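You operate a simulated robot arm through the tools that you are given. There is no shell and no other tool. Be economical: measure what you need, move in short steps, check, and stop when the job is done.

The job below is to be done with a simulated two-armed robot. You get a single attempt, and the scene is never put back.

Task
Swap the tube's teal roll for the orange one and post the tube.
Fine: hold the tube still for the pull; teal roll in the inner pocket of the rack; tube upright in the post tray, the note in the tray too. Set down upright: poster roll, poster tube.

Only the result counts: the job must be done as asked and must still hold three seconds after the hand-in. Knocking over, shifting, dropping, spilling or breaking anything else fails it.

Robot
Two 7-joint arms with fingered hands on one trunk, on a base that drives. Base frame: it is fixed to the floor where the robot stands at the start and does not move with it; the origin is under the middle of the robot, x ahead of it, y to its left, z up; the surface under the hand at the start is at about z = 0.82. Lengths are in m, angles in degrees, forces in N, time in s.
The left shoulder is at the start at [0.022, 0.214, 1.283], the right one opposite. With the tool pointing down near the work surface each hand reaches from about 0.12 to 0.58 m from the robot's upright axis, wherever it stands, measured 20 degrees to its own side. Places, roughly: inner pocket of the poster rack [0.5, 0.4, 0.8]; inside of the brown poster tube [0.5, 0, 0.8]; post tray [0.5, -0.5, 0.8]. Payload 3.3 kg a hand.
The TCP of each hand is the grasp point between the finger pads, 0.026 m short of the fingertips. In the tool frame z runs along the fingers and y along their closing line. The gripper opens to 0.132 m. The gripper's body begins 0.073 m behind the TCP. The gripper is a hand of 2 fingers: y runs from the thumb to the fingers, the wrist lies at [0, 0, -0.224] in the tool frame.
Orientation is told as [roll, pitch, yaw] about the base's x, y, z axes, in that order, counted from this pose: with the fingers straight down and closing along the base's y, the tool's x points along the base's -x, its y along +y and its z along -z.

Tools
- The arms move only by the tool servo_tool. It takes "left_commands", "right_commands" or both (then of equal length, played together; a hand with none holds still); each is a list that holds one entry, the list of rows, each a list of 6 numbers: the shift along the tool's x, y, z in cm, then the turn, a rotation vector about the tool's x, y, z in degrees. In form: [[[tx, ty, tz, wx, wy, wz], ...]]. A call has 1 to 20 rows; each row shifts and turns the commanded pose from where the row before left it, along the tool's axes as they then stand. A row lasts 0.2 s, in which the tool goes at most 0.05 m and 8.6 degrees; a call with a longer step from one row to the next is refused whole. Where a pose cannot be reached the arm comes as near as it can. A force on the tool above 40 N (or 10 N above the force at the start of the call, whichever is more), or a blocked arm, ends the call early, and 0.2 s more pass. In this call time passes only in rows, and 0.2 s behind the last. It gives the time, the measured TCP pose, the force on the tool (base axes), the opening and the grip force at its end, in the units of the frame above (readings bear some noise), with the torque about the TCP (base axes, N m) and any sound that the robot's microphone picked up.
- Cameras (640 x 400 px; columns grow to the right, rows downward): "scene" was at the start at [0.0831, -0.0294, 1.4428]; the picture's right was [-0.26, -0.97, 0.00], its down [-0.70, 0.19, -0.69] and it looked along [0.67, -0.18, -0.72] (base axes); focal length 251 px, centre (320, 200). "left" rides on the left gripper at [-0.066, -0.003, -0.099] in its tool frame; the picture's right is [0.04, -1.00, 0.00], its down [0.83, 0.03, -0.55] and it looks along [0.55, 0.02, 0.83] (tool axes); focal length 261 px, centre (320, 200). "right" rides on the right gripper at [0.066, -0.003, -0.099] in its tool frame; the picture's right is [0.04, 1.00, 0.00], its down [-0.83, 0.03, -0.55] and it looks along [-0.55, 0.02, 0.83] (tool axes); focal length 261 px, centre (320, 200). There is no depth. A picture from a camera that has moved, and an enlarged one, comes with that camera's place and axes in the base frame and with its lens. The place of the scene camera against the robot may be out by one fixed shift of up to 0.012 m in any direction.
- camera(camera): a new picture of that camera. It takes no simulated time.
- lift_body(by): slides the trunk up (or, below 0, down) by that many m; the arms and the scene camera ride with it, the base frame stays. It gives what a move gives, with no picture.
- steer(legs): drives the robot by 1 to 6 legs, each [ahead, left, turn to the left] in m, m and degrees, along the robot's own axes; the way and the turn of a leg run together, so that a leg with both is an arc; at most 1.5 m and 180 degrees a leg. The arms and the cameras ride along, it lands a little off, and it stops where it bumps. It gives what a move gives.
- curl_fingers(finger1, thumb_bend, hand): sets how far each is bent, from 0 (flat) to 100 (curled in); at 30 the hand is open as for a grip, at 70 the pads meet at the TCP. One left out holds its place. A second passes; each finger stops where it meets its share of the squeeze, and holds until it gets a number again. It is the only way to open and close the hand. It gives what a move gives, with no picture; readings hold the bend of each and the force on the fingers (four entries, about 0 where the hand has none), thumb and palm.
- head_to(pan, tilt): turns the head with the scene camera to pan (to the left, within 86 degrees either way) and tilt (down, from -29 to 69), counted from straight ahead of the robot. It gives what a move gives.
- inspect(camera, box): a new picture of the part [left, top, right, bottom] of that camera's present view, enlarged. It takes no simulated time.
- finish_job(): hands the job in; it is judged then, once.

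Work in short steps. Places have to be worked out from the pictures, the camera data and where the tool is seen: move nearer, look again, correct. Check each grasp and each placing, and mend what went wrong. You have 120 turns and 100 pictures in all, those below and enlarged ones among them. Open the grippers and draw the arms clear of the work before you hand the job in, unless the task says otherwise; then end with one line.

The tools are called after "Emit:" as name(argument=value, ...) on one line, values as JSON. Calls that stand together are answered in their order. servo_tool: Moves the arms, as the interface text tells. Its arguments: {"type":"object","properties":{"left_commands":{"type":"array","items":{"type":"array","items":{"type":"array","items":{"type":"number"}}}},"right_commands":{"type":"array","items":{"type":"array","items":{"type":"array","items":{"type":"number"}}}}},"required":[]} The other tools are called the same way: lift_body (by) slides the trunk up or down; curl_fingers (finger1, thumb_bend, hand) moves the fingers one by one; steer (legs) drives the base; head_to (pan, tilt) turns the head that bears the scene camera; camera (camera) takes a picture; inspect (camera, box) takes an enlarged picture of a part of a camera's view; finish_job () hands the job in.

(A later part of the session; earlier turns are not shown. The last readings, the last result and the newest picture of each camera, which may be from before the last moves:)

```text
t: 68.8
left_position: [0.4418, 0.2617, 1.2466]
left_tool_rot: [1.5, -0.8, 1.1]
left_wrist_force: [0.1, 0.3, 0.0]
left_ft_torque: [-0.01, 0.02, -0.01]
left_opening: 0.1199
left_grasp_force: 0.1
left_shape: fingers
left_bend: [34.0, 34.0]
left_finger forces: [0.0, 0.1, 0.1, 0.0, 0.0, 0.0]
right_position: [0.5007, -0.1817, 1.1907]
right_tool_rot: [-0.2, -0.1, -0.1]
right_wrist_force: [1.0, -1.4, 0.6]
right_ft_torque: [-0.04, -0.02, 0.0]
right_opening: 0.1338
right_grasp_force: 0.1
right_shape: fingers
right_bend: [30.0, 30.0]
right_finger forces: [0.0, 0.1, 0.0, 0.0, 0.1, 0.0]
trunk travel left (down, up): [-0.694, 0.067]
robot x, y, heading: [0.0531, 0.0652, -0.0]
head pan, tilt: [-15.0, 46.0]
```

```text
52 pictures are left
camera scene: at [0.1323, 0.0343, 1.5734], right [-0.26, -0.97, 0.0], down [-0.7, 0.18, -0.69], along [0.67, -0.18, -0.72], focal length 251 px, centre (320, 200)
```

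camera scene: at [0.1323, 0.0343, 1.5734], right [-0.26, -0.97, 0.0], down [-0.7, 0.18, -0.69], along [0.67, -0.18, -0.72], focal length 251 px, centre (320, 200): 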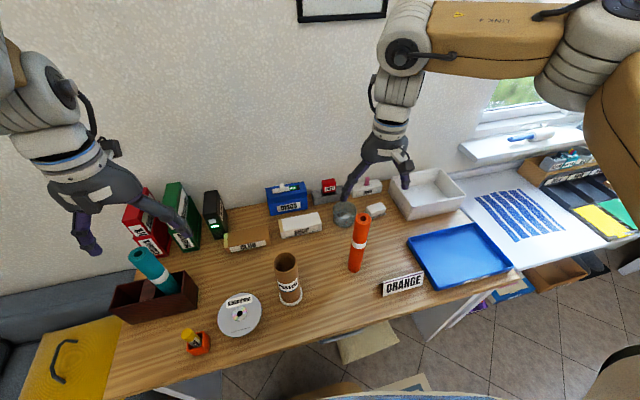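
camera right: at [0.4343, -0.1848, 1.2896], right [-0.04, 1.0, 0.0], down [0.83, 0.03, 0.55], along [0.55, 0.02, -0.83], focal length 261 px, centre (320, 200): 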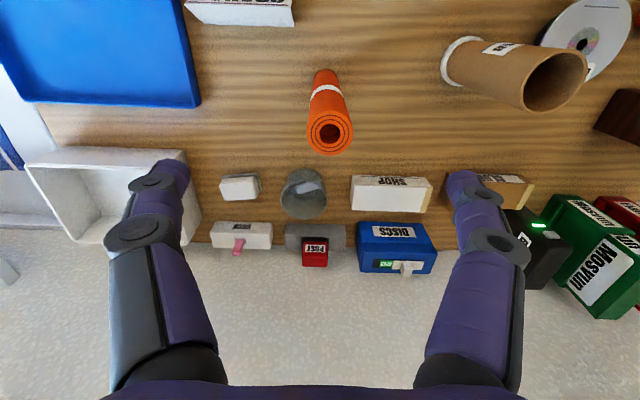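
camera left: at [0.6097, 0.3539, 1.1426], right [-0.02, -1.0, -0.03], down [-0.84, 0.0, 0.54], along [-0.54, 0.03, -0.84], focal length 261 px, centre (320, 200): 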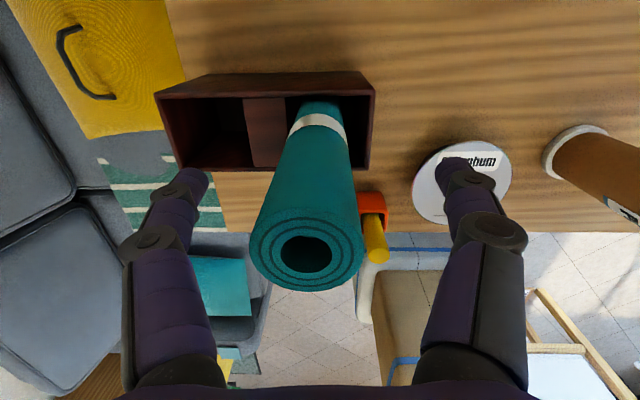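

Orange top ≈(0.507,-0.174). Correct and descend to z≈1.053 around it.

Emit:
servo_tool(right_commands=[[[-0.6, 0.8, 0, 0, 0, 0], [0, 0, 1.7, 0, 0, 0], [0, 0, 1.7, 0, 0, 0], [0, 0, 1.7, 0, 0, 0], [0, 0, 1.7, 0, 0, 0], [0, 0, 1.7, 0, 0, 0], [0, 0, 1.7, 0, 0, 0], [0, 0, 1.7, 0, 0, 0], [0, 0, 1.8, 0, 0, 0]]])

Emit:
camera(camera="right")

```text
t: 70.8
left_position: [0.4416, 0.2616, 1.2466]
left_tool_rot: [1.5, -0.8, 1.1]
left_wrist_force: [0.5, 0.0, 0.5]
left_ft_torque: [-0.01, 0.0, -0.01]
left_opening: 0.1198
left_grasp_force: 0.1
left_shape: fingers
left_bend: [34.0, 34.0]
left_finger forces: [0.0, 0.0, 0.0, 0.1, 0.0, 0.0]
right_position: [0.507, -0.1762, 1.0535]
right_tool_rot: [0.0, -0.2, -0.2]
right_wrist_force: [-0.7, -0.1, -0.6]
right_ft_torque: [0.0, -0.03, 0.0]
right_opening: 0.1335
right_grasp_force: 0.1
right_shape: fingers
right_bend: [30.0, 30.0]
right_finger forces: [0.0, 0.0, 0.1, 0.0, 0.1, 0.0]
trunk travel left (down, up): [-0.694, 0.067]
robot x, y, heading: [0.0498, 0.0597, 0.1]
head pan, tilt: [-15.0, 46.0]
```

```text
51 pictures are left
camera right: at [0.4407, -0.179, 1.1516], right [-0.04, 1.0, 0.0], down [0.83, 0.03, 0.55], along [0.55, 0.02, -0.83], focal length 261 px, centre (320, 200)
```

right: 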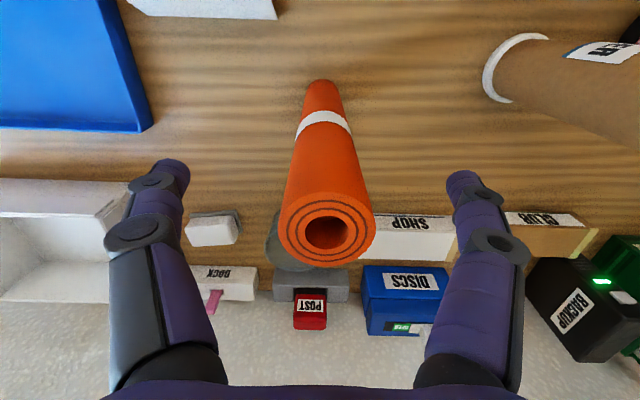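

Well centered; trim 3 mm and close in stages.

Emit:
servo_tool(right_commands=[[[0.3, 0.25, 0, 0, 0, 0], [0, 0, 0, 0, 0, 0]]])

Emit:
curl_fingers(hand="right", finger1=55, thumb_bend=55)

Emit:
curl_fingers(hand="right", finger1=62, thumb_bend=62)

Emit:
curl_fingers(hand="right", finger1=68, thumb_bend=68)

Emit:
camera(camera="right")

```text
t: 71.4
left_position: [0.4427, 0.2604, 1.2462]
left_tool_rot: [1.5, -0.7, 1.1]
left_wrist_force: [-0.7, 0.5, 0.3]
left_ft_torque: [-0.05, 0.01, -0.03]
left_opening: 0.12
left_grasp_force: 0.1
left_shape: fingers
left_bend: [34.0, 34.0]
left_finger forces: [0.0, 0.0, 0.0, 0.1, 0.1, 0.1]
right_position: [0.5033, -0.1748, 1.0534]
right_tool_rot: [-0.1, -0.2, 0.0]
right_wrist_force: [0.3, -0.3, 0.6]
right_ft_torque: [-0.01, 0.0, 0.02]
right_opening: 0.1334
right_grasp_force: 0.1
right_shape: fingers
right_bend: [30.0, 30.0]
right_finger forces: [0.0, 0.1, 0.1, 0.1, 0.0, 0.0]
trunk travel left (down, up): [-0.694, 0.067]
robot x, y, heading: [0.0544, 0.0597, -0.0]
head pan, tilt: [-15.0, 46.0]
```

```text
t: 72.4
left_position: [0.4425, 0.2612, 1.2473]
left_tool_rot: [1.5, -0.7, 1.1]
left_wrist_force: [-0.2, -0.1, -1.3]
left_ft_torque: [-0.01, -0.01, 0.03]
left_opening: 0.1199
left_grasp_force: 0.0
left_shape: fingers
left_bend: [34.0, 34.0]
left_finger forces: [0.0, 0.0, 0.1, 0.0, 0.0, 0.0]
right_position: [0.5023, -0.1734, 1.0541]
right_tool_rot: [0.0, -0.2, -0.1]
right_wrist_force: [-0.7, 0.4, 0.0]
right_ft_torque: [0.01, 0.01, 0.0]
right_opening: 0.0503
right_grasp_force: 0.0
right_shape: fingers
right_bend: [55.0, 55.0]
right_finger forces: [0.0, 0.1, 0.0, 0.0, 0.0, 0.0]
trunk travel left (down, up): [-0.694, 0.067]
robot x, y, heading: [0.0488, 0.0607, 0.1]
head pan, tilt: [-15.0, 46.0]
```

```text
t: 73.4
left_position: [0.4409, 0.2609, 1.2466]
left_tool_rot: [1.5, -0.9, 1.1]
left_wrist_force: [0.5, -0.2, -0.2]
left_ft_torque: [-0.02, 0.03, 0.01]
left_opening: 0.1198
left_grasp_force: 0.0
left_shape: fingers
left_bend: [34.0, 34.0]
left_finger forces: [0.1, 0.0, 0.1, 0.0, 0.0, 0.0]
right_position: [0.5028, -0.1738, 1.0546]
right_tool_rot: [0.1, -0.2, -0.1]
right_wrist_force: [-0.1, 0.1, -0.2]
right_ft_torque: [-0.02, -0.02, 0.01]
right_opening: 0.0339
right_grasp_force: 1.8
right_shape: fingers
right_bend: [59.0, 61.0]
right_finger forces: [1.9, 0.0, 0.1, 0.0, 1.9, 0.0]
trunk travel left (down, up): [-0.694, 0.067]
robot x, y, heading: [0.0518, 0.0636, 0.1]
head pan, tilt: [-15.0, 46.0]
```

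```text
t: 74.4
left_position: [0.4423, 0.2618, 1.2464]
left_tool_rot: [1.6, -0.8, 1.2]
left_wrist_force: [-0.3, 0.2, 1.0]
left_ft_torque: [0.02, -0.01, 0.03]
left_opening: 0.12
left_grasp_force: 0.1
left_shape: fingers
left_bend: [34.0, 34.0]
left_finger forces: [0.1, 0.0, 0.1, 0.0, 0.1, 0.0]
right_position: [0.5033, -0.1745, 1.0542]
right_tool_rot: [0.0, -0.2, -0.2]
right_wrist_force: [0.0, -1.2, 0.9]
right_ft_torque: [-0.02, 0.0, -0.01]
right_opening: 0.0318
right_grasp_force: 6.4
right_shape: fingers
right_bend: [59.0, 64.0]
right_finger forces: [6.8, 0.0, 0.0, 0.1, 6.6, 0.0]
trunk travel left (down, up): [-0.694, 0.067]
robot x, y, heading: [0.0466, 0.0619, 0.4]
head pan, tilt: [-15.0, 46.0]
```

```text
50 pictures are left
camera right: at [0.4369, -0.1764, 1.1519], right [-0.04, 1.0, 0.0], down [0.83, 0.03, 0.56], along [0.55, 0.02, -0.83], focal length 261 px, centre (320, 200)
```

right: 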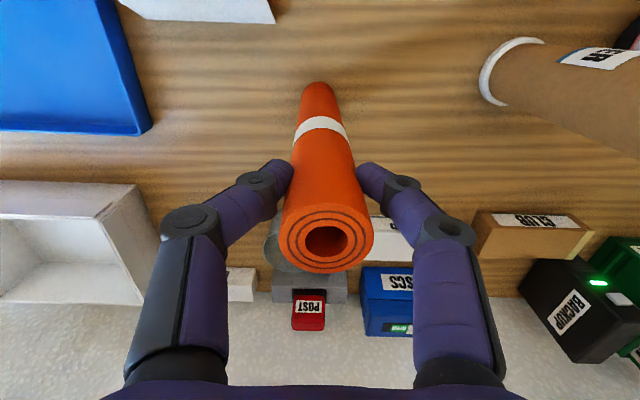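

Good grasp; firm it a bit and lift the orange roll 24 cm.

Emit:
curl_fingers(hand="right", finger1=73, thumb_bend=73)

Emit:
servo_tool(right_commands=[[[0, 0, -1, 0, 0, 0], [0, 0, -1.5, 0, 0, 0], [0, 0, -1.5, 0, 0, 0], [0, 0, -1.5, 0, 0, 0], [0, 0, -1.5, 0, 0, 0], [0, 0, -1.5, 0, 0, 0], [0, 0, -1.5, 0, 0, 0], [0, 0, -1.5, 0, 0, 0], [0, 0, -1.5, 0, 0, 0], [0, 0, -1.5, 0, 0, 0], [0, 0, -1.5, 0, 0, 0], [0, 0, -1.5, 0, 0, 0], [0, 0, -1.5, 0, 0, 0], [0, 0, -1.5, 0, 0, 0], [0, 0, -1.5, 0, 0, 0], [0, 0, -1.5, 0, 0, 0], [0, 0, -0.5, 0, 0, 0]]])

Emit:
camera(camera="right")

Emit:
camera(camera="scene")

```text
t: 75.4
left_position: [0.441, 0.2607, 1.2466]
left_tool_rot: [1.5, -0.7, 1.1]
left_wrist_force: [0.3, 0.9, -0.4]
left_ft_torque: [0.01, -0.01, 0.0]
left_opening: 0.1199
left_grasp_force: 0.1
left_shape: fingers
left_bend: [34.0, 34.0]
left_finger forces: [0.1, 0.0, 0.0, 0.1, 0.0, 0.1]
right_position: [0.5037, -0.1739, 1.0545]
right_tool_rot: [-0.1, -0.3, -0.1]
right_wrist_force: [0.4, 1.0, 0.0]
right_ft_torque: [0.0, 0.02, 0.03]
right_opening: 0.0306
right_grasp_force: 10.4
right_shape: fingers
right_bend: [59.0, 67.0]
right_finger forces: [11.0, 0.1, 0.0, 0.0, 10.7, 0.0]
trunk travel left (down, up): [-0.694, 0.067]
robot x, y, heading: [0.0491, 0.0629, 0.3]
head pan, tilt: [-15.0, 46.0]
```

```text
t: 79.0
left_position: [0.4431, 0.2612, 1.2467]
left_tool_rot: [1.4, -0.8, 1.1]
left_wrist_force: [0.6, -0.3, 1.1]
left_ft_torque: [-0.02, 0.01, -0.01]
left_opening: 0.1199
left_grasp_force: 0.0
left_shape: fingers
left_bend: [34.0, 34.0]
left_finger forces: [0.0, 0.0, 0.1, 0.0, 0.0, 0.1]
right_position: [0.502, -0.174, 1.2929]
right_tool_rot: [0.0, -0.3, -0.1]
right_wrist_force: [-0.6, 1.3, -1.2]
right_ft_torque: [0.0, -0.03, 0.02]
right_opening: 0.0309
right_grasp_force: 10.7
right_shape: fingers
right_bend: [59.0, 67.0]
right_finger forces: [10.8, 0.0, 0.0, 0.1, 10.4, 0.0]
trunk travel left (down, up): [-0.694, 0.067]
robot x, y, heading: [0.0514, 0.0611, 0.1]
head pan, tilt: [-15.0, 46.0]
```

```text
49 pictures are left
camera right: at [0.4358, -0.1754, 1.3909], right [-0.04, 1.0, 0.0], down [0.83, 0.03, 0.56], along [0.55, 0.02, -0.83], focal length 261 px, centre (320, 200)
```

right: 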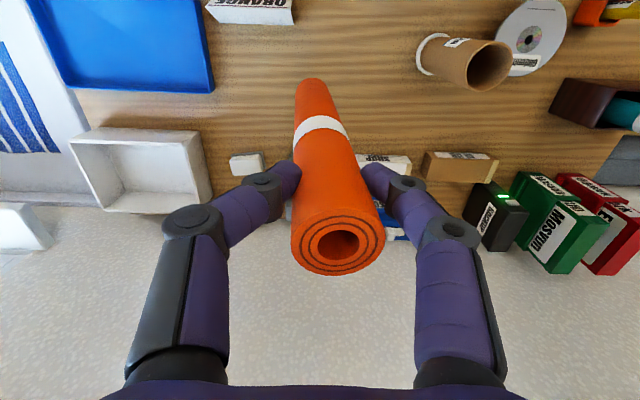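

```text
48 pictures are left
camera scene: at [0.132, 0.0333, 1.5734], right [-0.26, -0.97, 0.0], down [-0.7, 0.19, -0.69], along [0.67, -0.18, -0.72], focal length 251 px, centre (320, 200)
```

scene: 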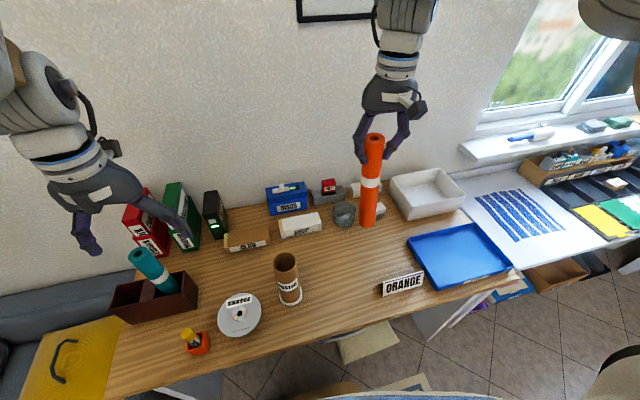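

Lifted, with a ~2° lean I'll straighten. Tube in the right camera's frame ≈(0.470,0.045); carry the roll to above it and look again.

Emit:
servo_tool(right_commands=[[[0, 0, -0.5, -1.2, 0, 0], [0, 0, -0.5, -1.1, 0, 0], [0.3, 2.1, 0, 0, 0, 0], [0.3, 2.1, 0, 0, 0, 0], [0.3, 2.1, 0, 0, 0, 0], [0.3, 2.1, 0, 0, 0, 0], [0.3, 2.1, 0, 0, 0, 0], [0.3, 2.1, 0, 0, 0, 0], [0.3, 2.1, 0, 0, 0, 0], [0.3, 2.1, 0, 0, 0, 0], [0.3, 2.1, 0, 0, 0, 0], [0.3, 2.1, 0, 0, 0, 0], [0, 0, 0, 0, 0, 0]]])

Emit:
camera(camera="right")

Emit:
inspect(camera="scene", box=[200, 130, 400, 330])

Emit:
camera(camera="left")

```text
t: 82.0
left_position: [0.4416, 0.2605, 1.2462]
left_tool_rot: [1.5, -0.8, 1.2]
left_wrist_force: [-0.6, 0.6, 0.5]
left_ft_torque: [0.02, -0.01, -0.02]
left_opening: 0.1199
left_grasp_force: 0.1
left_shape: fingers
left_bend: [34.0, 34.0]
left_finger forces: [0.1, 0.0, 0.0, 0.0, 0.1, 0.1]
right_position: [0.4902, 0.0172, 1.3248]
right_tool_rot: [5.3, 0.0, -3.7]
right_wrist_force: [0.7, -0.4, -1.0]
right_ft_torque: [-0.03, -0.01, -0.03]
right_opening: 0.0304
right_grasp_force: 10.4
right_shape: fingers
right_bend: [59.0, 67.0]
right_finger forces: [10.7, 0.0, 0.1, 0.0, 10.3, 0.0]
trunk travel left (down, up): [-0.694, 0.067]
robot x, y, heading: [0.0512, 0.0648, 0.4]
head pan, tilt: [-15.0, 46.0]
stopped in row 13 (right hand): the arm was blocked; the commanded pose is now the measured one
```

```text
47 pictures are left
camera right: at [0.4225, 0.0096, 1.4223], right [0.03, 1.0, 0.09], down [0.83, -0.07, 0.55], along [0.56, 0.06, -0.83], focal length 261 px, centre (320, 200)
```

right: 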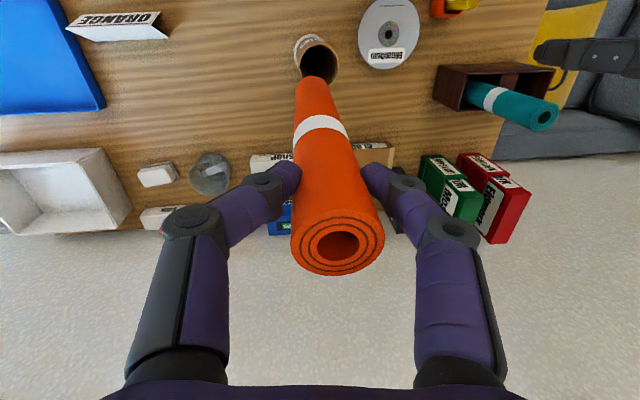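

```text
2.00 times, centred on (300, 230) of scene
camera zoom: at [0.1319, 0.0336, 1.5734], right [-0.26, -0.97, 0.0], down [-0.7, 0.19, -0.69], along [0.67, -0.18, -0.72], focal length 501 px, centre (360, 140)
```

zoom: 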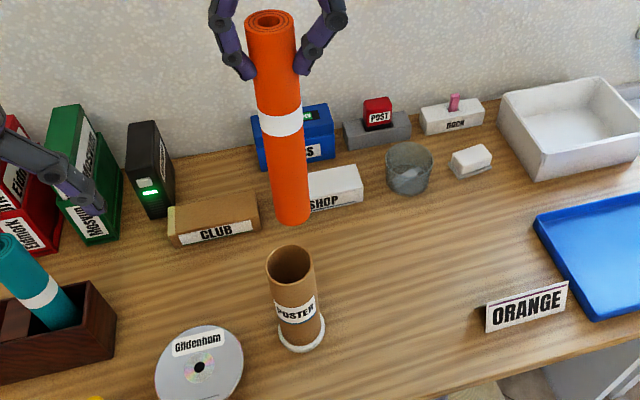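

```text
45 pictures are left
camera left: at [0.5072, 0.2571, 1.346], right [-0.02, -1.0, -0.03], down [-0.84, 0.0, 0.54], along [-0.54, 0.03, -0.84], focal length 261 px, centre (320, 200)
```

left: 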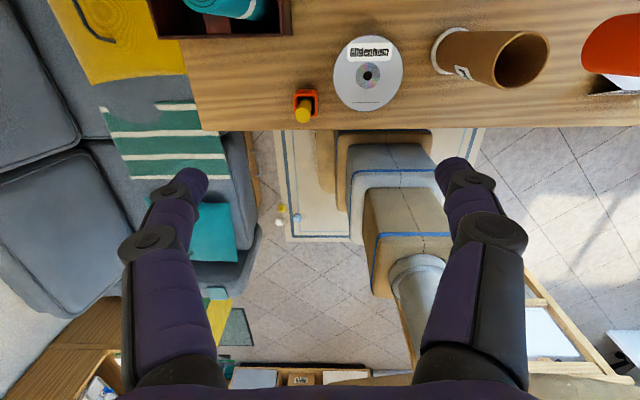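

The right arm is at its limit here. I'll drive left 9 cm and raise the trunk 6 cm so the tube is well within its reach.

Emit:
steer(legs=[[0, 0.09, 0]])

Emit:
lift_body(by=0.06)

```text
t: 83.1
left_position: [0.442, 0.353, 1.2467]
left_tool_rot: [1.4, -0.7, 1.2]
left_wrist_force: [0.3, 0.1, 0.4]
left_ft_torque: [-0.04, 0.0, -0.01]
left_opening: 0.1201
left_grasp_force: 0.1
left_shape: fingers
left_bend: [34.0, 34.0]
left_finger forces: [0.1, 0.0, 0.1, 0.0, 0.0, 0.0]
right_position: [0.4896, 0.1079, 1.325]
right_tool_rot: [5.1, -0.1, -3.8]
right_wrist_force: [1.7, 0.7, -1.3]
right_ft_torque: [0.0, 0.0, 0.0]
right_opening: 0.0304
right_grasp_force: 10.2
right_shape: fingers
right_bend: [59.0, 67.0]
right_finger forces: [10.7, 0.0, 0.0, 0.0, 10.3, 0.1]
trunk travel left (down, up): [-0.694, 0.067]
robot x, y, heading: [0.0478, 0.1573, 0.1]
head pan, tilt: [-15.0, 46.0]
```

```text
t: 84.1
left_position: [0.4424, 0.3515, 1.3072]
left_tool_rot: [1.5, -0.8, 1.2]
left_wrist_force: [-0.4, -0.6, -0.8]
left_ft_torque: [0.01, -0.01, 0.02]
left_opening: 0.1202
left_grasp_force: 0.0
left_shape: fingers
left_bend: [34.0, 34.0]
left_finger forces: [0.0, 0.0, 0.1, 0.1, 0.0, 0.0]
right_position: [0.4892, 0.1059, 1.3847]
right_tool_rot: [5.3, -0.1, -3.8]
right_wrist_force: [-0.4, -0.4, -1.1]
right_ft_torque: [-0.03, -0.01, 0.0]
right_opening: 0.0306
right_grasp_force: 10.4
right_shape: fingers
right_bend: [59.0, 67.0]
right_finger forces: [10.8, 0.1, 0.1, 0.1, 10.4, 0.1]
trunk travel left (down, up): [-0.754, 0.007]
robot x, y, heading: [0.0516, 0.1517, 0.1]
head pan, tilt: [-15.0, 46.0]
```

Now straighten to roll≈2.2°, yaw 0, lower 6.5 cm and center over the tube.

Emit:
servo_tool(right_commands=[[[0, 0, 1.5, 1.5, 0, -1.9], [0, 0, 1.5, 1.6, 0, -1.9], [0.6, -2.3, 1.5, 0, 0, 0], [0.6, -2.3, 1, 0, 0, 0], [0.5, -2.3, 1, 0, 0, 0], [0, 0, 0, 0, 0, 0]]])

Emit:
camera(camera="right")

Emit:
inspect(camera="scene", box=[250, 130, 450, 330])

Emit:
inspect(camera="left", box=[420, 0, 640, 140])

```text
t: 85.5
left_position: [0.4415, 0.3517, 1.3068]
left_tool_rot: [1.6, -0.7, 1.2]
left_wrist_force: [0.1, -0.4, -0.5]
left_ft_torque: [-0.03, -0.03, 0.02]
left_opening: 0.1201
left_grasp_force: 0.1
left_shape: fingers
left_bend: [34.0, 34.0]
left_finger forces: [0.0, 0.0, 0.1, 0.0, 0.1, 0.0]
right_position: [0.4743, 0.0437, 1.3167]
right_tool_rot: [2.1, -0.4, 0.2]
right_wrist_force: [0.3, 0.5, -1.9]
right_ft_torque: [-0.04, 0.01, 0.03]
right_opening: 0.0303
right_grasp_force: 10.7
right_shape: fingers
right_bend: [59.0, 67.0]
right_finger forces: [10.5, 0.0, 0.0, 0.0, 10.2, 0.1]
trunk travel left (down, up): [-0.754, 0.007]
robot x, y, heading: [0.0501, 0.1531, -0.0]
head pan, tilt: [-15.0, 46.0]
```

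```text
44 pictures are left
camera right: at [0.4073, 0.0365, 1.4149], right [-0.04, 1.0, 0.04], down [0.83, 0.01, 0.56], along [0.56, 0.05, -0.83], focal length 261 px, centre (320, 200)
```

right: 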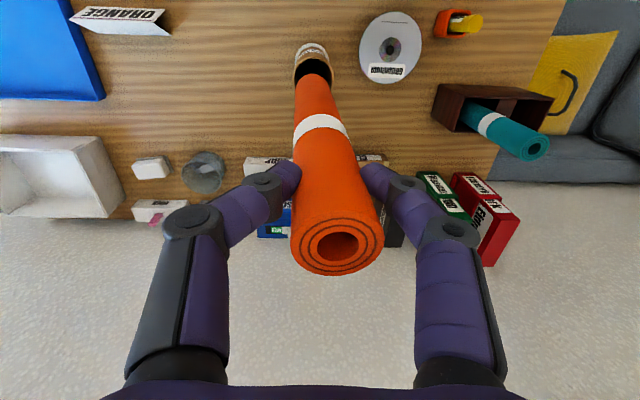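

```text
2.00 times, centred on (350, 230) of scene
camera zoom: at [0.1315, 0.1242, 1.6335], right [-0.26, -0.97, 0.0], down [-0.7, 0.18, -0.69], along [0.67, -0.18, -0.72], focal length 501 px, centre (260, 140)
```

zoom: 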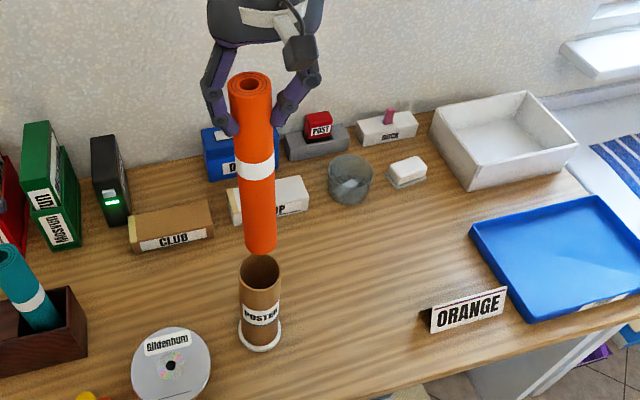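

```text
2.86 times, centred on (530, 70) of left
camera zoom: at [0.5069, 0.3482, 1.4059], right [-0.02, -1.0, -0.03], down [-0.84, 0.0, 0.54], along [-0.54, 0.03, -0.84], focal length 745 px, centre (-280, 571)
```

zoom: 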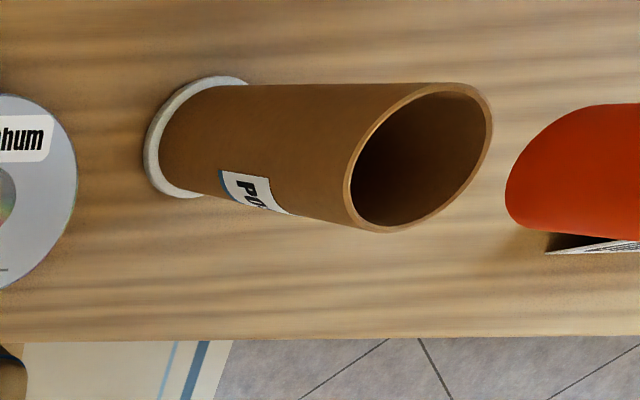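

Zoom on the tube mouth from the right camera to align precisely.

Emit:
inspect(camera="right", box=[270, 30, 360, 130])

```text
4.00 times, centred on (315, 80) of right
camera zoom: at [0.4073, 0.0365, 1.4149], right [-0.04, 1.0, 0.04], down [0.83, 0.01, 0.56], along [0.56, 0.05, -0.83], focal length 1043 px, centre (340, 680)
```

zoom: 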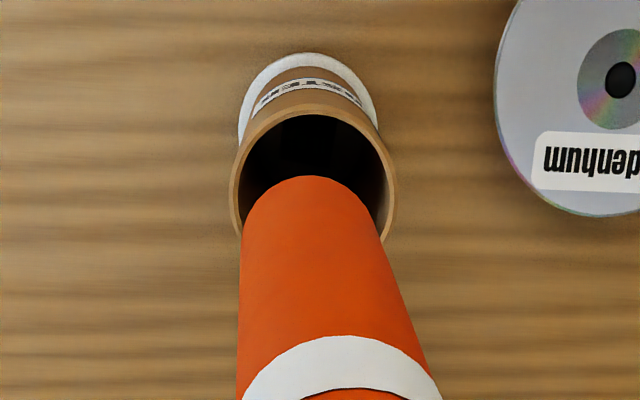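

Offset of roll vs tube is only ≈(-4, +1) mm. Correct and lower 6 cm to just above the rim, then recheck.

Emit:
servo_tool(right_commands=[[[0.35, 0.1, 1, 0, 0, 0], [0, 0.2, 1, 0, 0, 0], [0, 0, 1, 0, 0, 0], [0, 0, 1, 0, 0, 0], [0, 0, 1, 0, 0, 0], [0, 0, 0.5, 0, 0, 0], [0, 0, 0, 0, 0, 0]]])

Emit:
inspect(camera="right", box=[270, 30, 360, 130])

Emit:
inspect(camera="scene", box=[280, 190, 380, 310])

```text
t: 87.1
left_position: [0.4429, 0.3528, 1.3069]
left_tool_rot: [1.6, -0.8, 1.2]
left_wrist_force: [-0.8, 0.0, -0.1]
left_ft_torque: [-0.02, 0.01, -0.01]
left_opening: 0.1197
left_grasp_force: 0.1
left_shape: fingers
left_bend: [34.0, 34.0]
left_finger forces: [0.1, 0.1, 0.0, 0.1, 0.0, 0.0]
right_position: [0.4689, 0.0482, 1.2626]
right_tool_rot: [2.2, -0.3, 0.1]
right_wrist_force: [0.4, 0.6, -0.5]
right_ft_torque: [-0.02, -0.02, 0.01]
right_opening: 0.0306
right_grasp_force: 10.3
right_shape: fingers
right_bend: [59.0, 67.0]
right_finger forces: [10.5, 0.1, 0.1, 0.1, 10.1, 0.0]
trunk travel left (down, up): [-0.754, 0.007]
robot x, y, heading: [0.0479, 0.1507, 0.2]
head pan, tilt: [-15.0, 46.0]
```

```text
4.00 times, centred on (315, 80) of right
camera zoom: at [0.4035, 0.0418, 1.3599], right [-0.04, 1.0, 0.04], down [0.83, 0.02, 0.56], along [0.56, 0.05, -0.83], focal length 1043 px, centre (340, 680)
```

zoom: 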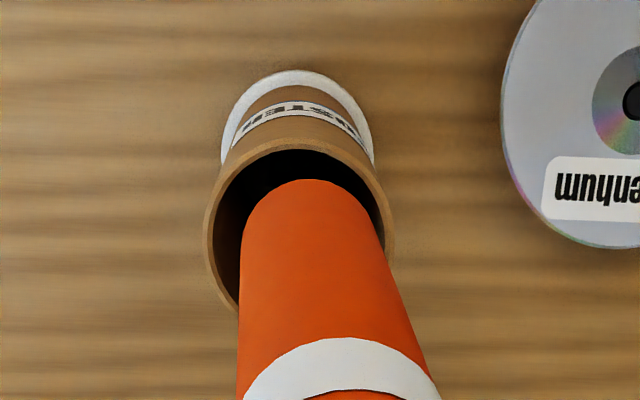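

```text
3.33 times, centred on (330, 250) of scene
camera zoom: at [0.1316, 0.1241, 1.6335], right [-0.26, -0.97, 0.0], down [-0.7, 0.18, -0.69], along [0.67, -0.18, -0.72], focal length 835 px, centre (287, 33)
```

zoom: 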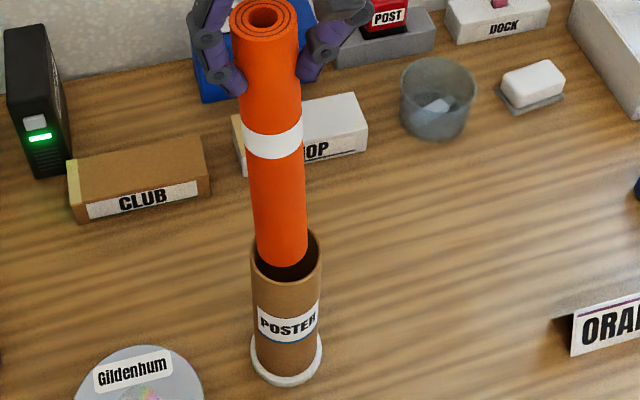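

Roll is ~3 mm too far +y; x aligned. Correct, then lower 5 cm into the mouth (compensating the 2.2° tool tilt).

Emit:
servo_tool(right_commands=[[[0, -0.33, 0, 0, 0, 0], [0, -0.03, 0.7, 0, 0, 0], [0, -0.03, 0.8, 0, 0, 0], [0, -0.03, 0.8, 0, 0, 0], [0, -0.03, 0.8, 0, 0, 0], [0, -0.03, 0.8, 0, 0, 0], [0, -0.03, 0.8, 0, 0, 0], [0, 0, 0, 0, 0, 0]]])

Emit:
inspect(camera="right", box=[270, 30, 360, 130])

Emit:
inspect(camera="scene", box=[280, 190, 380, 310])

```text
t: 88.9
left_position: [0.4413, 0.352, 1.3069]
left_tool_rot: [1.5, -0.9, 1.3]
left_wrist_force: [0.2, -0.1, 0.0]
left_ft_torque: [0.05, 0.0, -0.01]
left_opening: 0.1202
left_grasp_force: 0.0
left_shape: fingers
left_bend: [34.0, 34.0]
left_finger forces: [0.0, 0.0, 0.0, 0.1, 0.1, 0.0]
right_position: [0.4703, 0.0433, 1.2157]
right_tool_rot: [2.2, -0.4, 0.2]
right_wrist_force: [0.0, 0.4, -1.0]
right_ft_torque: [0.01, 0.0, -0.03]
right_opening: 0.0304
right_grasp_force: 10.1
right_shape: fingers
right_bend: [59.0, 67.0]
right_finger forces: [10.4, 0.0, 0.0, 0.0, 10.2, 0.0]
trunk travel left (down, up): [-0.754, 0.007]
robot x, y, heading: [0.0504, 0.1563, 0.3]
head pan, tilt: [-15.0, 46.0]
```

```text
4.00 times, centred on (315, 80) of right
camera zoom: at [0.4038, 0.0377, 1.3132], right [-0.04, 1.0, 0.04], down [0.83, 0.01, 0.56], along [0.56, 0.05, -0.83], focal length 1043 px, centre (340, 680)
```

zoom: 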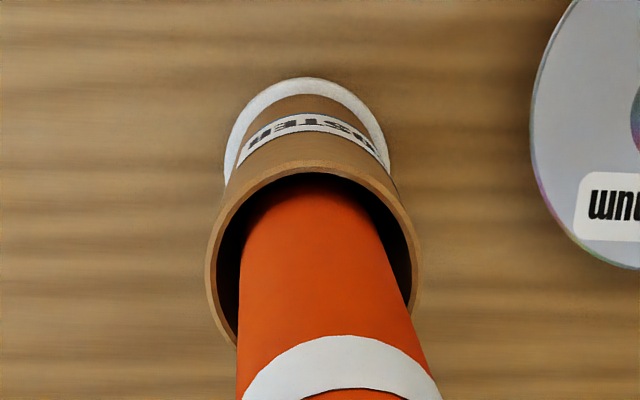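

```text
3.33 times, centred on (330, 250) of scene
camera zoom: at [0.1315, 0.124, 1.6335], right [-0.26, -0.97, 0.0], down [-0.7, 0.18, -0.69], along [0.67, -0.18, -0.72], focal length 835 px, centre (287, 33)
```

zoom: 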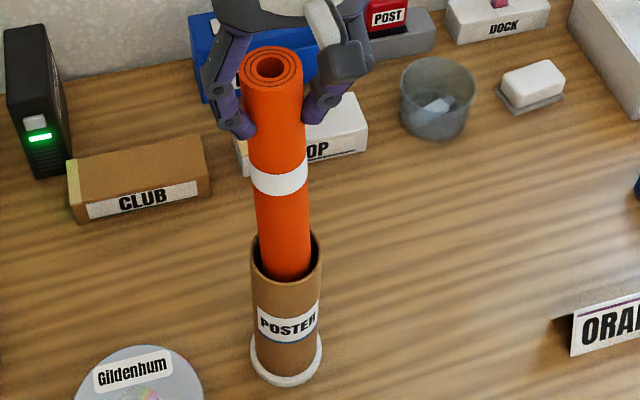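

Roll is entering the tube with clearance all round and no force. Lower 11 cm more.

Emit:
servo_tool(right_commands=[[[0, -0.04, 1, 0, 0, 0], [0, -0.04, 1, 0, 0, 0], [0, -0.04, 1, 0, 0, 0], [0, -0.04, 1, 0, 0, 0], [0, -0.04, 1, 0, 0, 0], [0, -0.04, 1, 0, 0, 0], [0, -0.04, 1, 0, 0, 0], [0, -0.04, 1, 0, 0, 0], [0, -0.04, 1, 0, 0, 0], [0, -0.04, 1, 0, 0, 0], [0, -0.04, 1, 0, 0, 0]]])

Emit:
inspect(camera="scene", box=[280, 190, 380, 310])

```text
t: 91.3
left_position: [0.4413, 0.3525, 1.307]
left_tool_rot: [1.6, -0.7, 1.2]
left_wrist_force: [-0.1, -0.6, -0.2]
left_ft_torque: [0.02, 0.04, -0.02]
left_opening: 0.1199
left_grasp_force: 0.2
left_shape: fingers
left_bend: [34.0, 34.0]
left_finger forces: [0.1, 0.1, 0.0, 0.0, 0.0, 0.0]
right_position: [0.4698, 0.0428, 1.1052]
right_tool_rot: [2.1, -0.4, 0.2]
right_wrist_force: [-0.9, 0.2, -0.1]
right_ft_torque: [-0.01, -0.03, -0.01]
right_opening: 0.0305
right_grasp_force: 10.6
right_shape: fingers
right_bend: [59.0, 67.0]
right_finger forces: [10.4, 0.0, 0.1, 0.1, 10.1, 0.1]
trunk travel left (down, up): [-0.754, 0.007]
robot x, y, heading: [0.0512, 0.1517, 0.3]
head pan, tilt: [-15.0, 46.0]
```

```text
3.33 times, centred on (330, 250) of scene
camera zoom: at [0.1317, 0.1239, 1.6335], right [-0.26, -0.97, 0.0], down [-0.7, 0.18, -0.69], along [0.67, -0.18, -0.72], focal length 835 px, centre (287, 33)
```

zoom: 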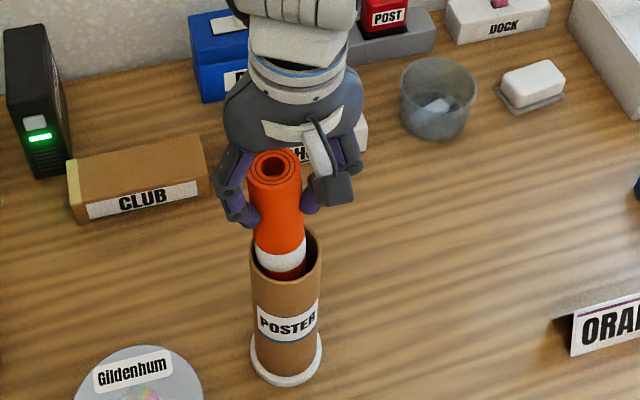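

Going smoothly. 3.5 cm more, then fine steps.

Emit:
servo_tool(right_commands=[[[0, -0.03, 0.8, 0, 0, 0], [0, -0.03, 0.8, 0, 0, 0], [0, -0.03, 0.7, 0, 0, 0], [0, -0.02, 0.6, 0, 0, 0], [0, -0.02, 0.5, 0, 0, 0]]])

Emit:
servo_tool(right_commands=[[[0, -0.01, 0.3, 0, 0, 0], [0, -0.01, 0.3, 0, 0, 0]]])

Emit:
servo_tool(right_commands=[[[0, -0.01, 0.2, 0, 0, 0], [0, -0.01, 0.2, 0, 0, 0]]])

```text
t: 92.5
left_position: [0.4425, 0.3521, 1.3069]
left_tool_rot: [1.5, -0.8, 1.3]
left_wrist_force: [-0.2, -0.4, 0.2]
left_ft_torque: [0.0, -0.03, 0.0]
left_opening: 0.1198
left_grasp_force: 0.2
left_shape: fingers
left_bend: [34.0, 34.0]
left_finger forces: [0.0, 0.0, 0.0, 0.0, 0.0, 0.1]
right_position: [0.4704, 0.0443, 1.0707]
right_tool_rot: [2.1, -0.3, 0.2]
right_wrist_force: [-0.1, 0.4, -0.9]
right_ft_torque: [0.0, 0.01, 0.0]
right_opening: 0.0302
right_grasp_force: 10.1
right_shape: fingers
right_bend: [59.0, 67.0]
right_finger forces: [10.3, 0.1, 0.0, 0.1, 10.1, 0.0]
trunk travel left (down, up): [-0.754, 0.007]
robot x, y, heading: [0.0516, 0.1532, 0.3]
head pan, tilt: [-15.0, 46.0]
```

```text
t: 93.1
left_position: [0.4409, 0.3524, 1.3075]
left_tool_rot: [1.5, -0.9, 1.2]
left_wrist_force: [0.1, 0.4, -0.4]
left_ft_torque: [-0.02, -0.01, 0.01]
left_opening: 0.1201
left_grasp_force: 0.1
left_shape: fingers
left_bend: [34.0, 34.0]
left_finger forces: [0.0, 0.1, 0.0, 0.0, 0.0, 0.0]
right_position: [0.4688, 0.0449, 1.0665]
right_tool_rot: [2.1, -0.6, 0.1]
right_wrist_force: [-2.5, -1.2, 11.6]
right_ft_torque: [0.03, 0.03, -0.01]
right_opening: 0.0297
right_grasp_force: 12.7
right_shape: fingers
right_bend: [60.0, 68.0]
right_finger forces: [12.3, 0.0, 0.0, 0.1, 13.3, 0.0]
trunk travel left (down, up): [-0.754, 0.007]
robot x, y, heading: [0.0515, 0.1538, 0.2]
head pan, tilt: [-15.0, 46.0]
```

```text
t: 93.7
left_position: [0.4403, 0.3521, 1.3071]
left_tool_rot: [1.4, -0.9, 1.1]
left_wrist_force: [-0.3, 0.2, 0.0]
left_ft_torque: [0.0, -0.02, -0.04]
left_opening: 0.12
left_grasp_force: 0.0
left_shape: fingers
left_bend: [34.0, 34.0]
left_finger forces: [0.0, 0.1, 0.1, 0.1, 0.0, 0.0]
right_position: [0.4715, 0.043, 1.0618]
right_tool_rot: [2.1, -0.4, 0.2]
right_wrist_force: [-2.8, -0.3, 17.6]
right_ft_torque: [0.1, 0.02, 0.01]
right_opening: 0.0292
right_grasp_force: 13.4
right_shape: fingers
right_bend: [62.0, 69.0]
right_finger forces: [12.7, 0.0, 0.0, 0.0, 14.0, 0.1]
trunk travel left (down, up): [-0.754, 0.007]
robot x, y, heading: [0.0496, 0.1514, 0.0]
head pan, tilt: [-15.0, 46.0]
```

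Bottomed out in the tube at z≈1.065 as expected. Ease up 3 mm and open the right hand gradually.

Emit:
servo_tool(right_commands=[[[0, 0.01, -0.4, 0, 0, 0]]])

Emit:
curl_fingers(hand="right", finger1=54, thumb_bend=54)

Emit:
curl_fingers(hand="right", finger1=32, thumb_bend=32)

Emit:
camera(camera="right")

Emit:
inspect(camera="scene", box=[280, 190, 380, 310])

```text
t: 94.1
left_position: [0.4423, 0.3521, 1.3073]
left_tool_rot: [1.4, -0.8, 1.2]
left_wrist_force: [0.2, 0.1, -0.1]
left_ft_torque: [0.0, 0.0, -0.03]
left_opening: 0.12
left_grasp_force: 0.0
left_shape: fingers
left_bend: [34.0, 34.0]
left_finger forces: [0.0, 0.0, 0.1, 0.0, 0.0, 0.0]
right_position: [0.4712, 0.0438, 1.064]
right_tool_rot: [2.0, -0.4, 0.0]
right_wrist_force: [0.5, 0.1, 0.3]
right_ft_torque: [0.0, 0.02, -0.02]
right_opening: 0.0291
right_grasp_force: 10.4
right_shape: fingers
right_bend: [61.0, 69.0]
right_finger forces: [10.3, 0.1, 0.1, 0.1, 10.3, 0.1]
trunk travel left (down, up): [-0.754, 0.007]
robot x, y, heading: [0.0528, 0.1522, 0.3]
head pan, tilt: [-15.0, 46.0]
```

```text
t: 95.1
left_position: [0.4421, 0.3522, 1.3066]
left_tool_rot: [1.5, -0.9, 1.3]
left_wrist_force: [-0.4, -0.8, -0.3]
left_ft_torque: [0.01, 0.0, 0.01]
left_opening: 0.1201
left_grasp_force: 0.0
left_shape: fingers
left_bend: [34.0, 34.0]
left_finger forces: [0.1, 0.0, 0.0, 0.1, 0.1, 0.0]
right_position: [0.4714, 0.0436, 1.0653]
right_tool_rot: [2.0, -0.4, 0.1]
right_wrist_force: [-0.5, -0.6, 0.1]
right_ft_torque: [0.0, 0.0, 0.03]
right_opening: 0.0523
right_grasp_force: 0.0
right_shape: fingers
right_bend: [54.0, 54.0]
right_finger forces: [0.0, 0.0, 0.0, 0.1, 0.1, 0.1]
trunk travel left (down, up): [-0.754, 0.007]
robot x, y, heading: [0.0509, 0.1504, 0.1]
head pan, tilt: [-15.0, 46.0]
```

```text
t: 96.1
left_position: [0.4426, 0.3529, 1.3055]
left_tool_rot: [1.6, -0.8, 1.2]
left_wrist_force: [0.7, 0.0, -0.3]
left_ft_torque: [0.02, -0.01, 0.02]
left_opening: 0.12
left_grasp_force: 0.0
left_shape: fingers
left_bend: [34.0, 34.0]
left_finger forces: [0.0, 0.0, 0.1, 0.0, 0.1, 0.1]
right_position: [0.4719, 0.0428, 1.0658]
right_tool_rot: [2.0, -0.4, 0.1]
right_wrist_force: [0.2, 0.3, 0.3]
right_ft_torque: [-0.03, 0.0, -0.01]
right_opening: 0.1266
right_grasp_force: 0.0
right_shape: fingers
right_bend: [32.0, 32.0]
right_finger forces: [0.0, 0.0, 0.0, 0.1, 0.1, 0.1]
trunk travel left (down, up): [-0.754, 0.007]
robot x, y, heading: [0.0558, 0.1561, 0.3]
head pan, tilt: [-15.0, 46.0]
```

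```text
35 pictures are left
camera right: at [0.4047, 0.0372, 1.1627], right [-0.04, 1.0, 0.04], down [0.83, 0.01, 0.56], along [0.56, 0.05, -0.83], focal length 261 px, centre (320, 200)
```

right: 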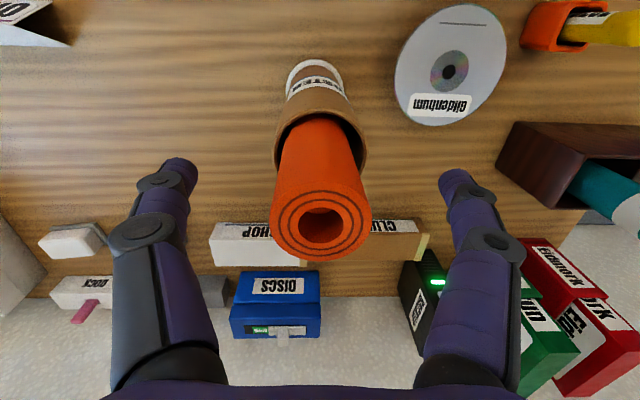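

```text
3.33 times, centred on (330, 250) of scene
camera zoom: at [0.1316, 0.124, 1.6335], right [-0.26, -0.97, 0.0], down [-0.7, 0.18, -0.69], along [0.67, -0.18, -0.72], focal length 835 px, centre (287, 33)
```

zoom: 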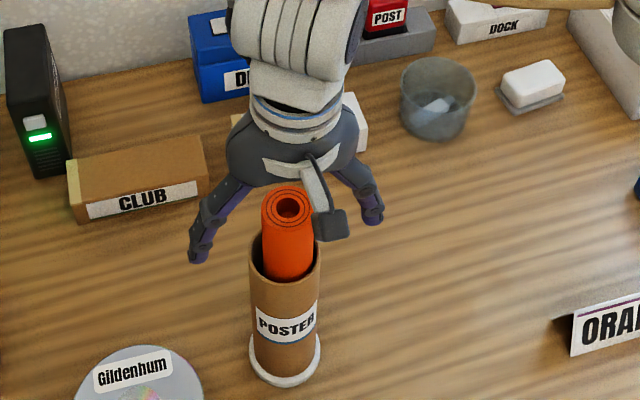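

Orange roll stands in the tube. Raise the right hand, swing it out to the right, and re-orient it for a front (tilted) grasp of the tube body as before.

Emit:
servo_tool(right_commands=[[[0, 0, -1.5, 0, 0, 0], [0, 0, -2.5, 0, 0, 0], [0, 0, -2.5, 0, 0, 0], [0, 0, -2.5, 0, 0, 0], [0, 0, -2.5, 0, 0, 0], [0, 0, -2.5, 0, 0, 0], [0.5, -3, -2, 1, 0, 0], [1, -4, -1, 1, 0, 0], [1, -4, -1, 0, 0, 0], [1, -4, -1, 0, 0, 0], [1, -4, -1, 0, 0, 0], [1, -4, -1, 0, 0, 0], [1, -3.5, 0, 0, 0, 0]]])

Emit:
servo_tool(right_commands=[[[0, 0, 0, 0, 0, -7.5], [0, 0, 0, 0, 0, -7.5], [0, 0, 0, 0, 0, -7.5], [0, 0, 0, 0, 0, -7.5], [0, 0, 0, 0, -7.5, 0], [0, 0, 0, 0, -7.5, 0], [0, 0, 0, 0, -7.5, 0], [0, 0, 0, 0, -7.5, 0], [0, 0, 0, 0, -7.5, 0], [0, 0, 0, 0, -7.5, 0], [0, 0, 0, 0, -7.5, 0], [0, 0, 0, 0, -7.5, 0]]])

Emit:
camera(camera="scene")

```text
t: 98.9
left_position: [0.441, 0.3508, 1.3065]
left_tool_rot: [1.6, -0.9, 1.1]
left_wrist_force: [-0.4, -0.1, 0.4]
left_ft_torque: [0.01, -0.02, 0.03]
left_opening: 0.1199
left_grasp_force: 0.1
left_shape: fingers
left_bend: [34.0, 34.0]
left_finger forces: [0.0, 0.0, 0.0, 0.1, 0.0, 0.1]
right_position: [0.4031, -0.2309, 1.2742]
right_tool_rot: [0.2, -0.4, 0.1]
right_wrist_force: [0.1, -0.1, -0.2]
right_ft_torque: [0.03, 0.0, 0.0]
right_opening: 0.1269
right_grasp_force: 0.0
right_shape: fingers
right_bend: [32.0, 32.0]
right_finger forces: [0.0, 0.0, 0.1, 0.0, 0.0, 0.0]
trunk travel left (down, up): [-0.754, 0.007]
robot x, y, heading: [0.0518, 0.1553, 0.4]
head pan, tilt: [-15.0, 46.0]
```

```text
t: 101.5
left_position: [0.4418, 0.3522, 1.3063]
left_tool_rot: [1.6, -0.8, 1.2]
left_wrist_force: [-0.5, 0.2, -0.3]
left_ft_torque: [0.01, 0.01, -0.01]
left_opening: 0.1199
left_grasp_force: 0.1
left_shape: fingers
left_bend: [34.0, 34.0]
left_finger forces: [0.0, 0.1, 0.1, 0.0, 0.0, 0.0]
right_position: [0.4039, -0.2299, 1.2725]
right_tool_rot: [-0.4, -60.5, 30.5]
right_wrist_force: [0.4, 0.8, -0.2]
right_ft_torque: [0.01, 0.0, 0.0]
right_opening: 0.1267
right_grasp_force: 0.1
right_shape: fingers
right_bend: [32.0, 32.0]
right_finger forces: [0.0, 0.0, 0.0, 0.1, 0.1, 0.1]
trunk travel left (down, up): [-0.754, 0.007]
robot x, y, heading: [0.05, 0.1514, 0.0]
head pan, tilt: [-15.0, 46.0]
```

```text
33 pictures are left
camera scene: at [0.1311, 0.1236, 1.6335], right [-0.26, -0.97, 0.0], down [-0.7, 0.18, -0.69], along [0.67, -0.18, -0.72], focal length 251 px, centre (320, 200)
```

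scene: 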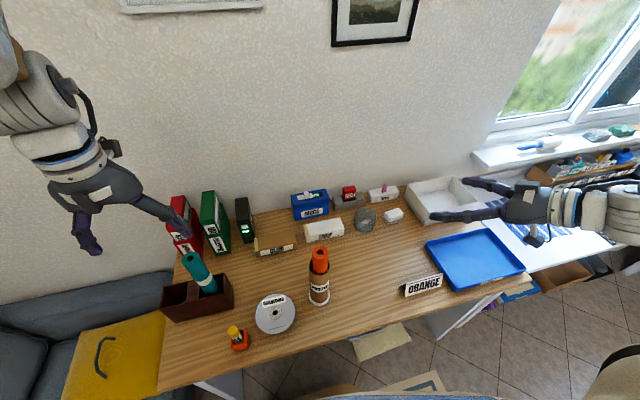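

Everything is in place. Lower the trunk 6 cm and bring the tilted hand to the pre-grasp pose in front of the tube.

Emit:
lift_body(by=-0.06)

Emit:
servo_tool(right_commands=[[[1.86, 2.51, 2.26, 0, 0, 0], [1.86, 2.51, 2.26, 0, 0, 0], [1.86, 2.51, 2.26, 0, 0, 0], [1.86, 2.51, 2.26, 0, 0, 0], [1.86, 2.51, 2.26, 0, 0, 0], [1.86, 2.51, 2.26, 0, 0, 0], [1.86, 2.51, 2.26, 0, 0, 0], [1.86, 2.51, 2.26, 0, 0, 0]]])

Emit:
camera(camera="right")

```text
t: 102.5
left_position: [0.4409, 0.3524, 1.2469]
left_tool_rot: [1.5, -0.9, 1.2]
left_wrist_force: [0.6, 0.0, -0.9]
left_ft_torque: [0.03, -0.02, 0.01]
left_opening: 0.1199
left_grasp_force: 0.0
left_shape: fingers
left_bend: [34.0, 34.0]
left_finger forces: [0.1, 0.0, 0.0, 0.1, 0.0, 0.0]
right_position: [0.4051, -0.2286, 1.2119]
right_tool_rot: [-0.1, -60.4, 30.3]
right_wrist_force: [0.5, -0.2, 0.1]
right_ft_torque: [-0.02, 0.02, 0.01]
right_opening: 0.1265
right_grasp_force: 0.0
right_shape: fingers
right_bend: [32.0, 32.0]
right_finger forces: [0.1, 0.0, 0.1, 0.0, 0.1, 0.0]
trunk travel left (down, up): [-0.694, 0.067]
robot x, y, heading: [0.0515, 0.1515, 0.2]
head pan, tilt: [-15.0, 46.0]
```

```text
t: 104.3
left_position: [0.4426, 0.3528, 1.2466]
left_tool_rot: [1.5, -0.9, 1.2]
left_wrist_force: [0.3, 0.5, -0.2]
left_ft_torque: [0.0, 0.02, 0.03]
left_opening: 0.12
left_grasp_force: 0.1
left_shape: fingers
left_bend: [34.0, 34.0]
left_finger forces: [0.0, 0.0, 0.0, 0.1, 0.0, 0.0]
right_position: [0.3759, -0.0113, 0.9928]
right_tool_rot: [-0.5, -60.3, 30.5]
right_wrist_force: [0.1, -0.4, 0.7]
right_ft_torque: [0.03, -0.02, -0.01]
right_opening: 0.1269
right_grasp_force: 0.0
right_shape: fingers
right_bend: [32.0, 32.0]
right_finger forces: [0.0, 0.0, 0.0, 0.0, 0.1, 0.1]
trunk travel left (down, up): [-0.694, 0.067]
robot x, y, heading: [0.0501, 0.1506, -0.0]
head pan, tilt: [-15.0, 46.0]
```

```text
32 pictures are left
camera right: at [0.2746, -0.073, 0.9841], right [-0.52, 0.85, -0.04], down [-0.08, 0.0, 1.0], along [0.85, 0.52, 0.07], focal length 261 px, centre (320, 200)
```

right: 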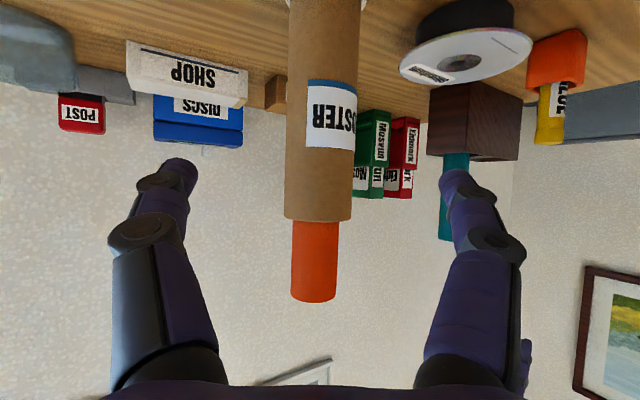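

Centered. Advance 13 cm onto the tube.

Emit:
servo_tool(right_commands=[[[0, 0, 1.8, 0, 0, 0], [0, 0, 1.8, 0, 0, 0], [0, 0, 1.8, 0, 0, 0], [0, 0, 1.8, 0, 0, 0], [0, 0, 1.9, 0, 0, 0], [0, 0, 1.9, 0, 0, 0], [0, 0, 1.9, 0, 0, 0]]])

Emit:
curl_fingers(hand="right", finger1=50, thumb_bend=50)

Emit:
camera(camera="right")

```text
t: 105.9
left_position: [0.4418, 0.3527, 1.2458]
left_tool_rot: [1.6, -0.7, 1.2]
left_wrist_force: [0.5, -0.7, -0.5]
left_ft_torque: [0.0, -0.02, -0.01]
left_opening: 0.12
left_grasp_force: 0.2
left_shape: fingers
left_bend: [34.0, 34.0]
left_finger forces: [0.0, 0.0, 0.0, 0.0, 0.2, 0.1]
right_position: [0.4738, 0.0434, 0.9282]
right_tool_rot: [-0.2, -60.3, 30.2]
right_wrist_force: [-0.1, -0.5, -0.2]
right_ft_torque: [0.02, 0.01, 0.07]
right_opening: 0.1268
right_grasp_force: 0.1
right_shape: fingers
right_bend: [32.0, 32.0]
right_finger forces: [0.0, 0.0, 0.0, 0.1, 0.1, 0.0]
trunk travel left (down, up): [-0.694, 0.067]
robot x, y, heading: [0.0534, 0.1521, -0.1]
head pan, tilt: [-15.0, 46.0]
```

```text
t: 106.9
left_position: [0.4419, 0.3511, 1.2465]
left_tool_rot: [1.5, -0.8, 1.2]
left_wrist_force: [-0.1, 0.3, -0.4]
left_ft_torque: [-0.01, 0.0, 0.01]
left_opening: 0.12
left_grasp_force: 0.1
left_shape: fingers
left_bend: [34.0, 34.0]
left_finger forces: [0.1, 0.0, 0.0, 0.1, 0.1, 0.1]
right_position: [0.4739, 0.0434, 0.9304]
right_tool_rot: [-0.3, -60.3, 30.3]
right_wrist_force: [0.1, 0.0, 0.6]
right_ft_torque: [0.02, 0.0, -0.01]
right_opening: 0.0671
right_grasp_force: 0.1
right_shape: fingers
right_bend: [50.0, 50.0]
right_finger forces: [0.1, 0.0, 0.0, 0.0, 0.1, 0.1]
trunk travel left (down, up): [-0.694, 0.067]
robot x, y, heading: [0.0511, 0.1555, 0.2]
head pan, tilt: [-15.0, 46.0]
```

```text
31 pictures are left
camera right: at [0.3719, -0.0181, 0.9212], right [-0.52, 0.85, -0.04], down [-0.08, 0.0, 1.0], along [0.85, 0.52, 0.07], focal length 261 px, centre (320, 200)
```

right: 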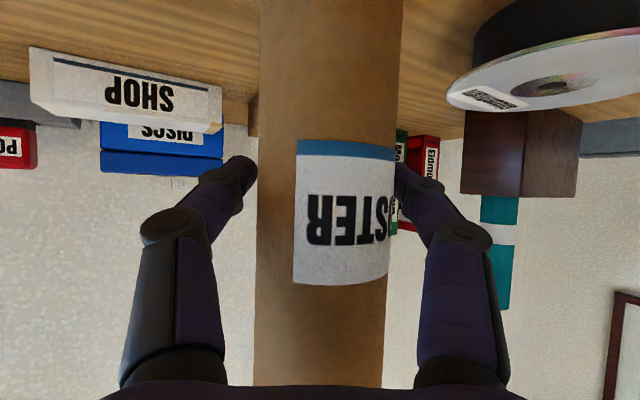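

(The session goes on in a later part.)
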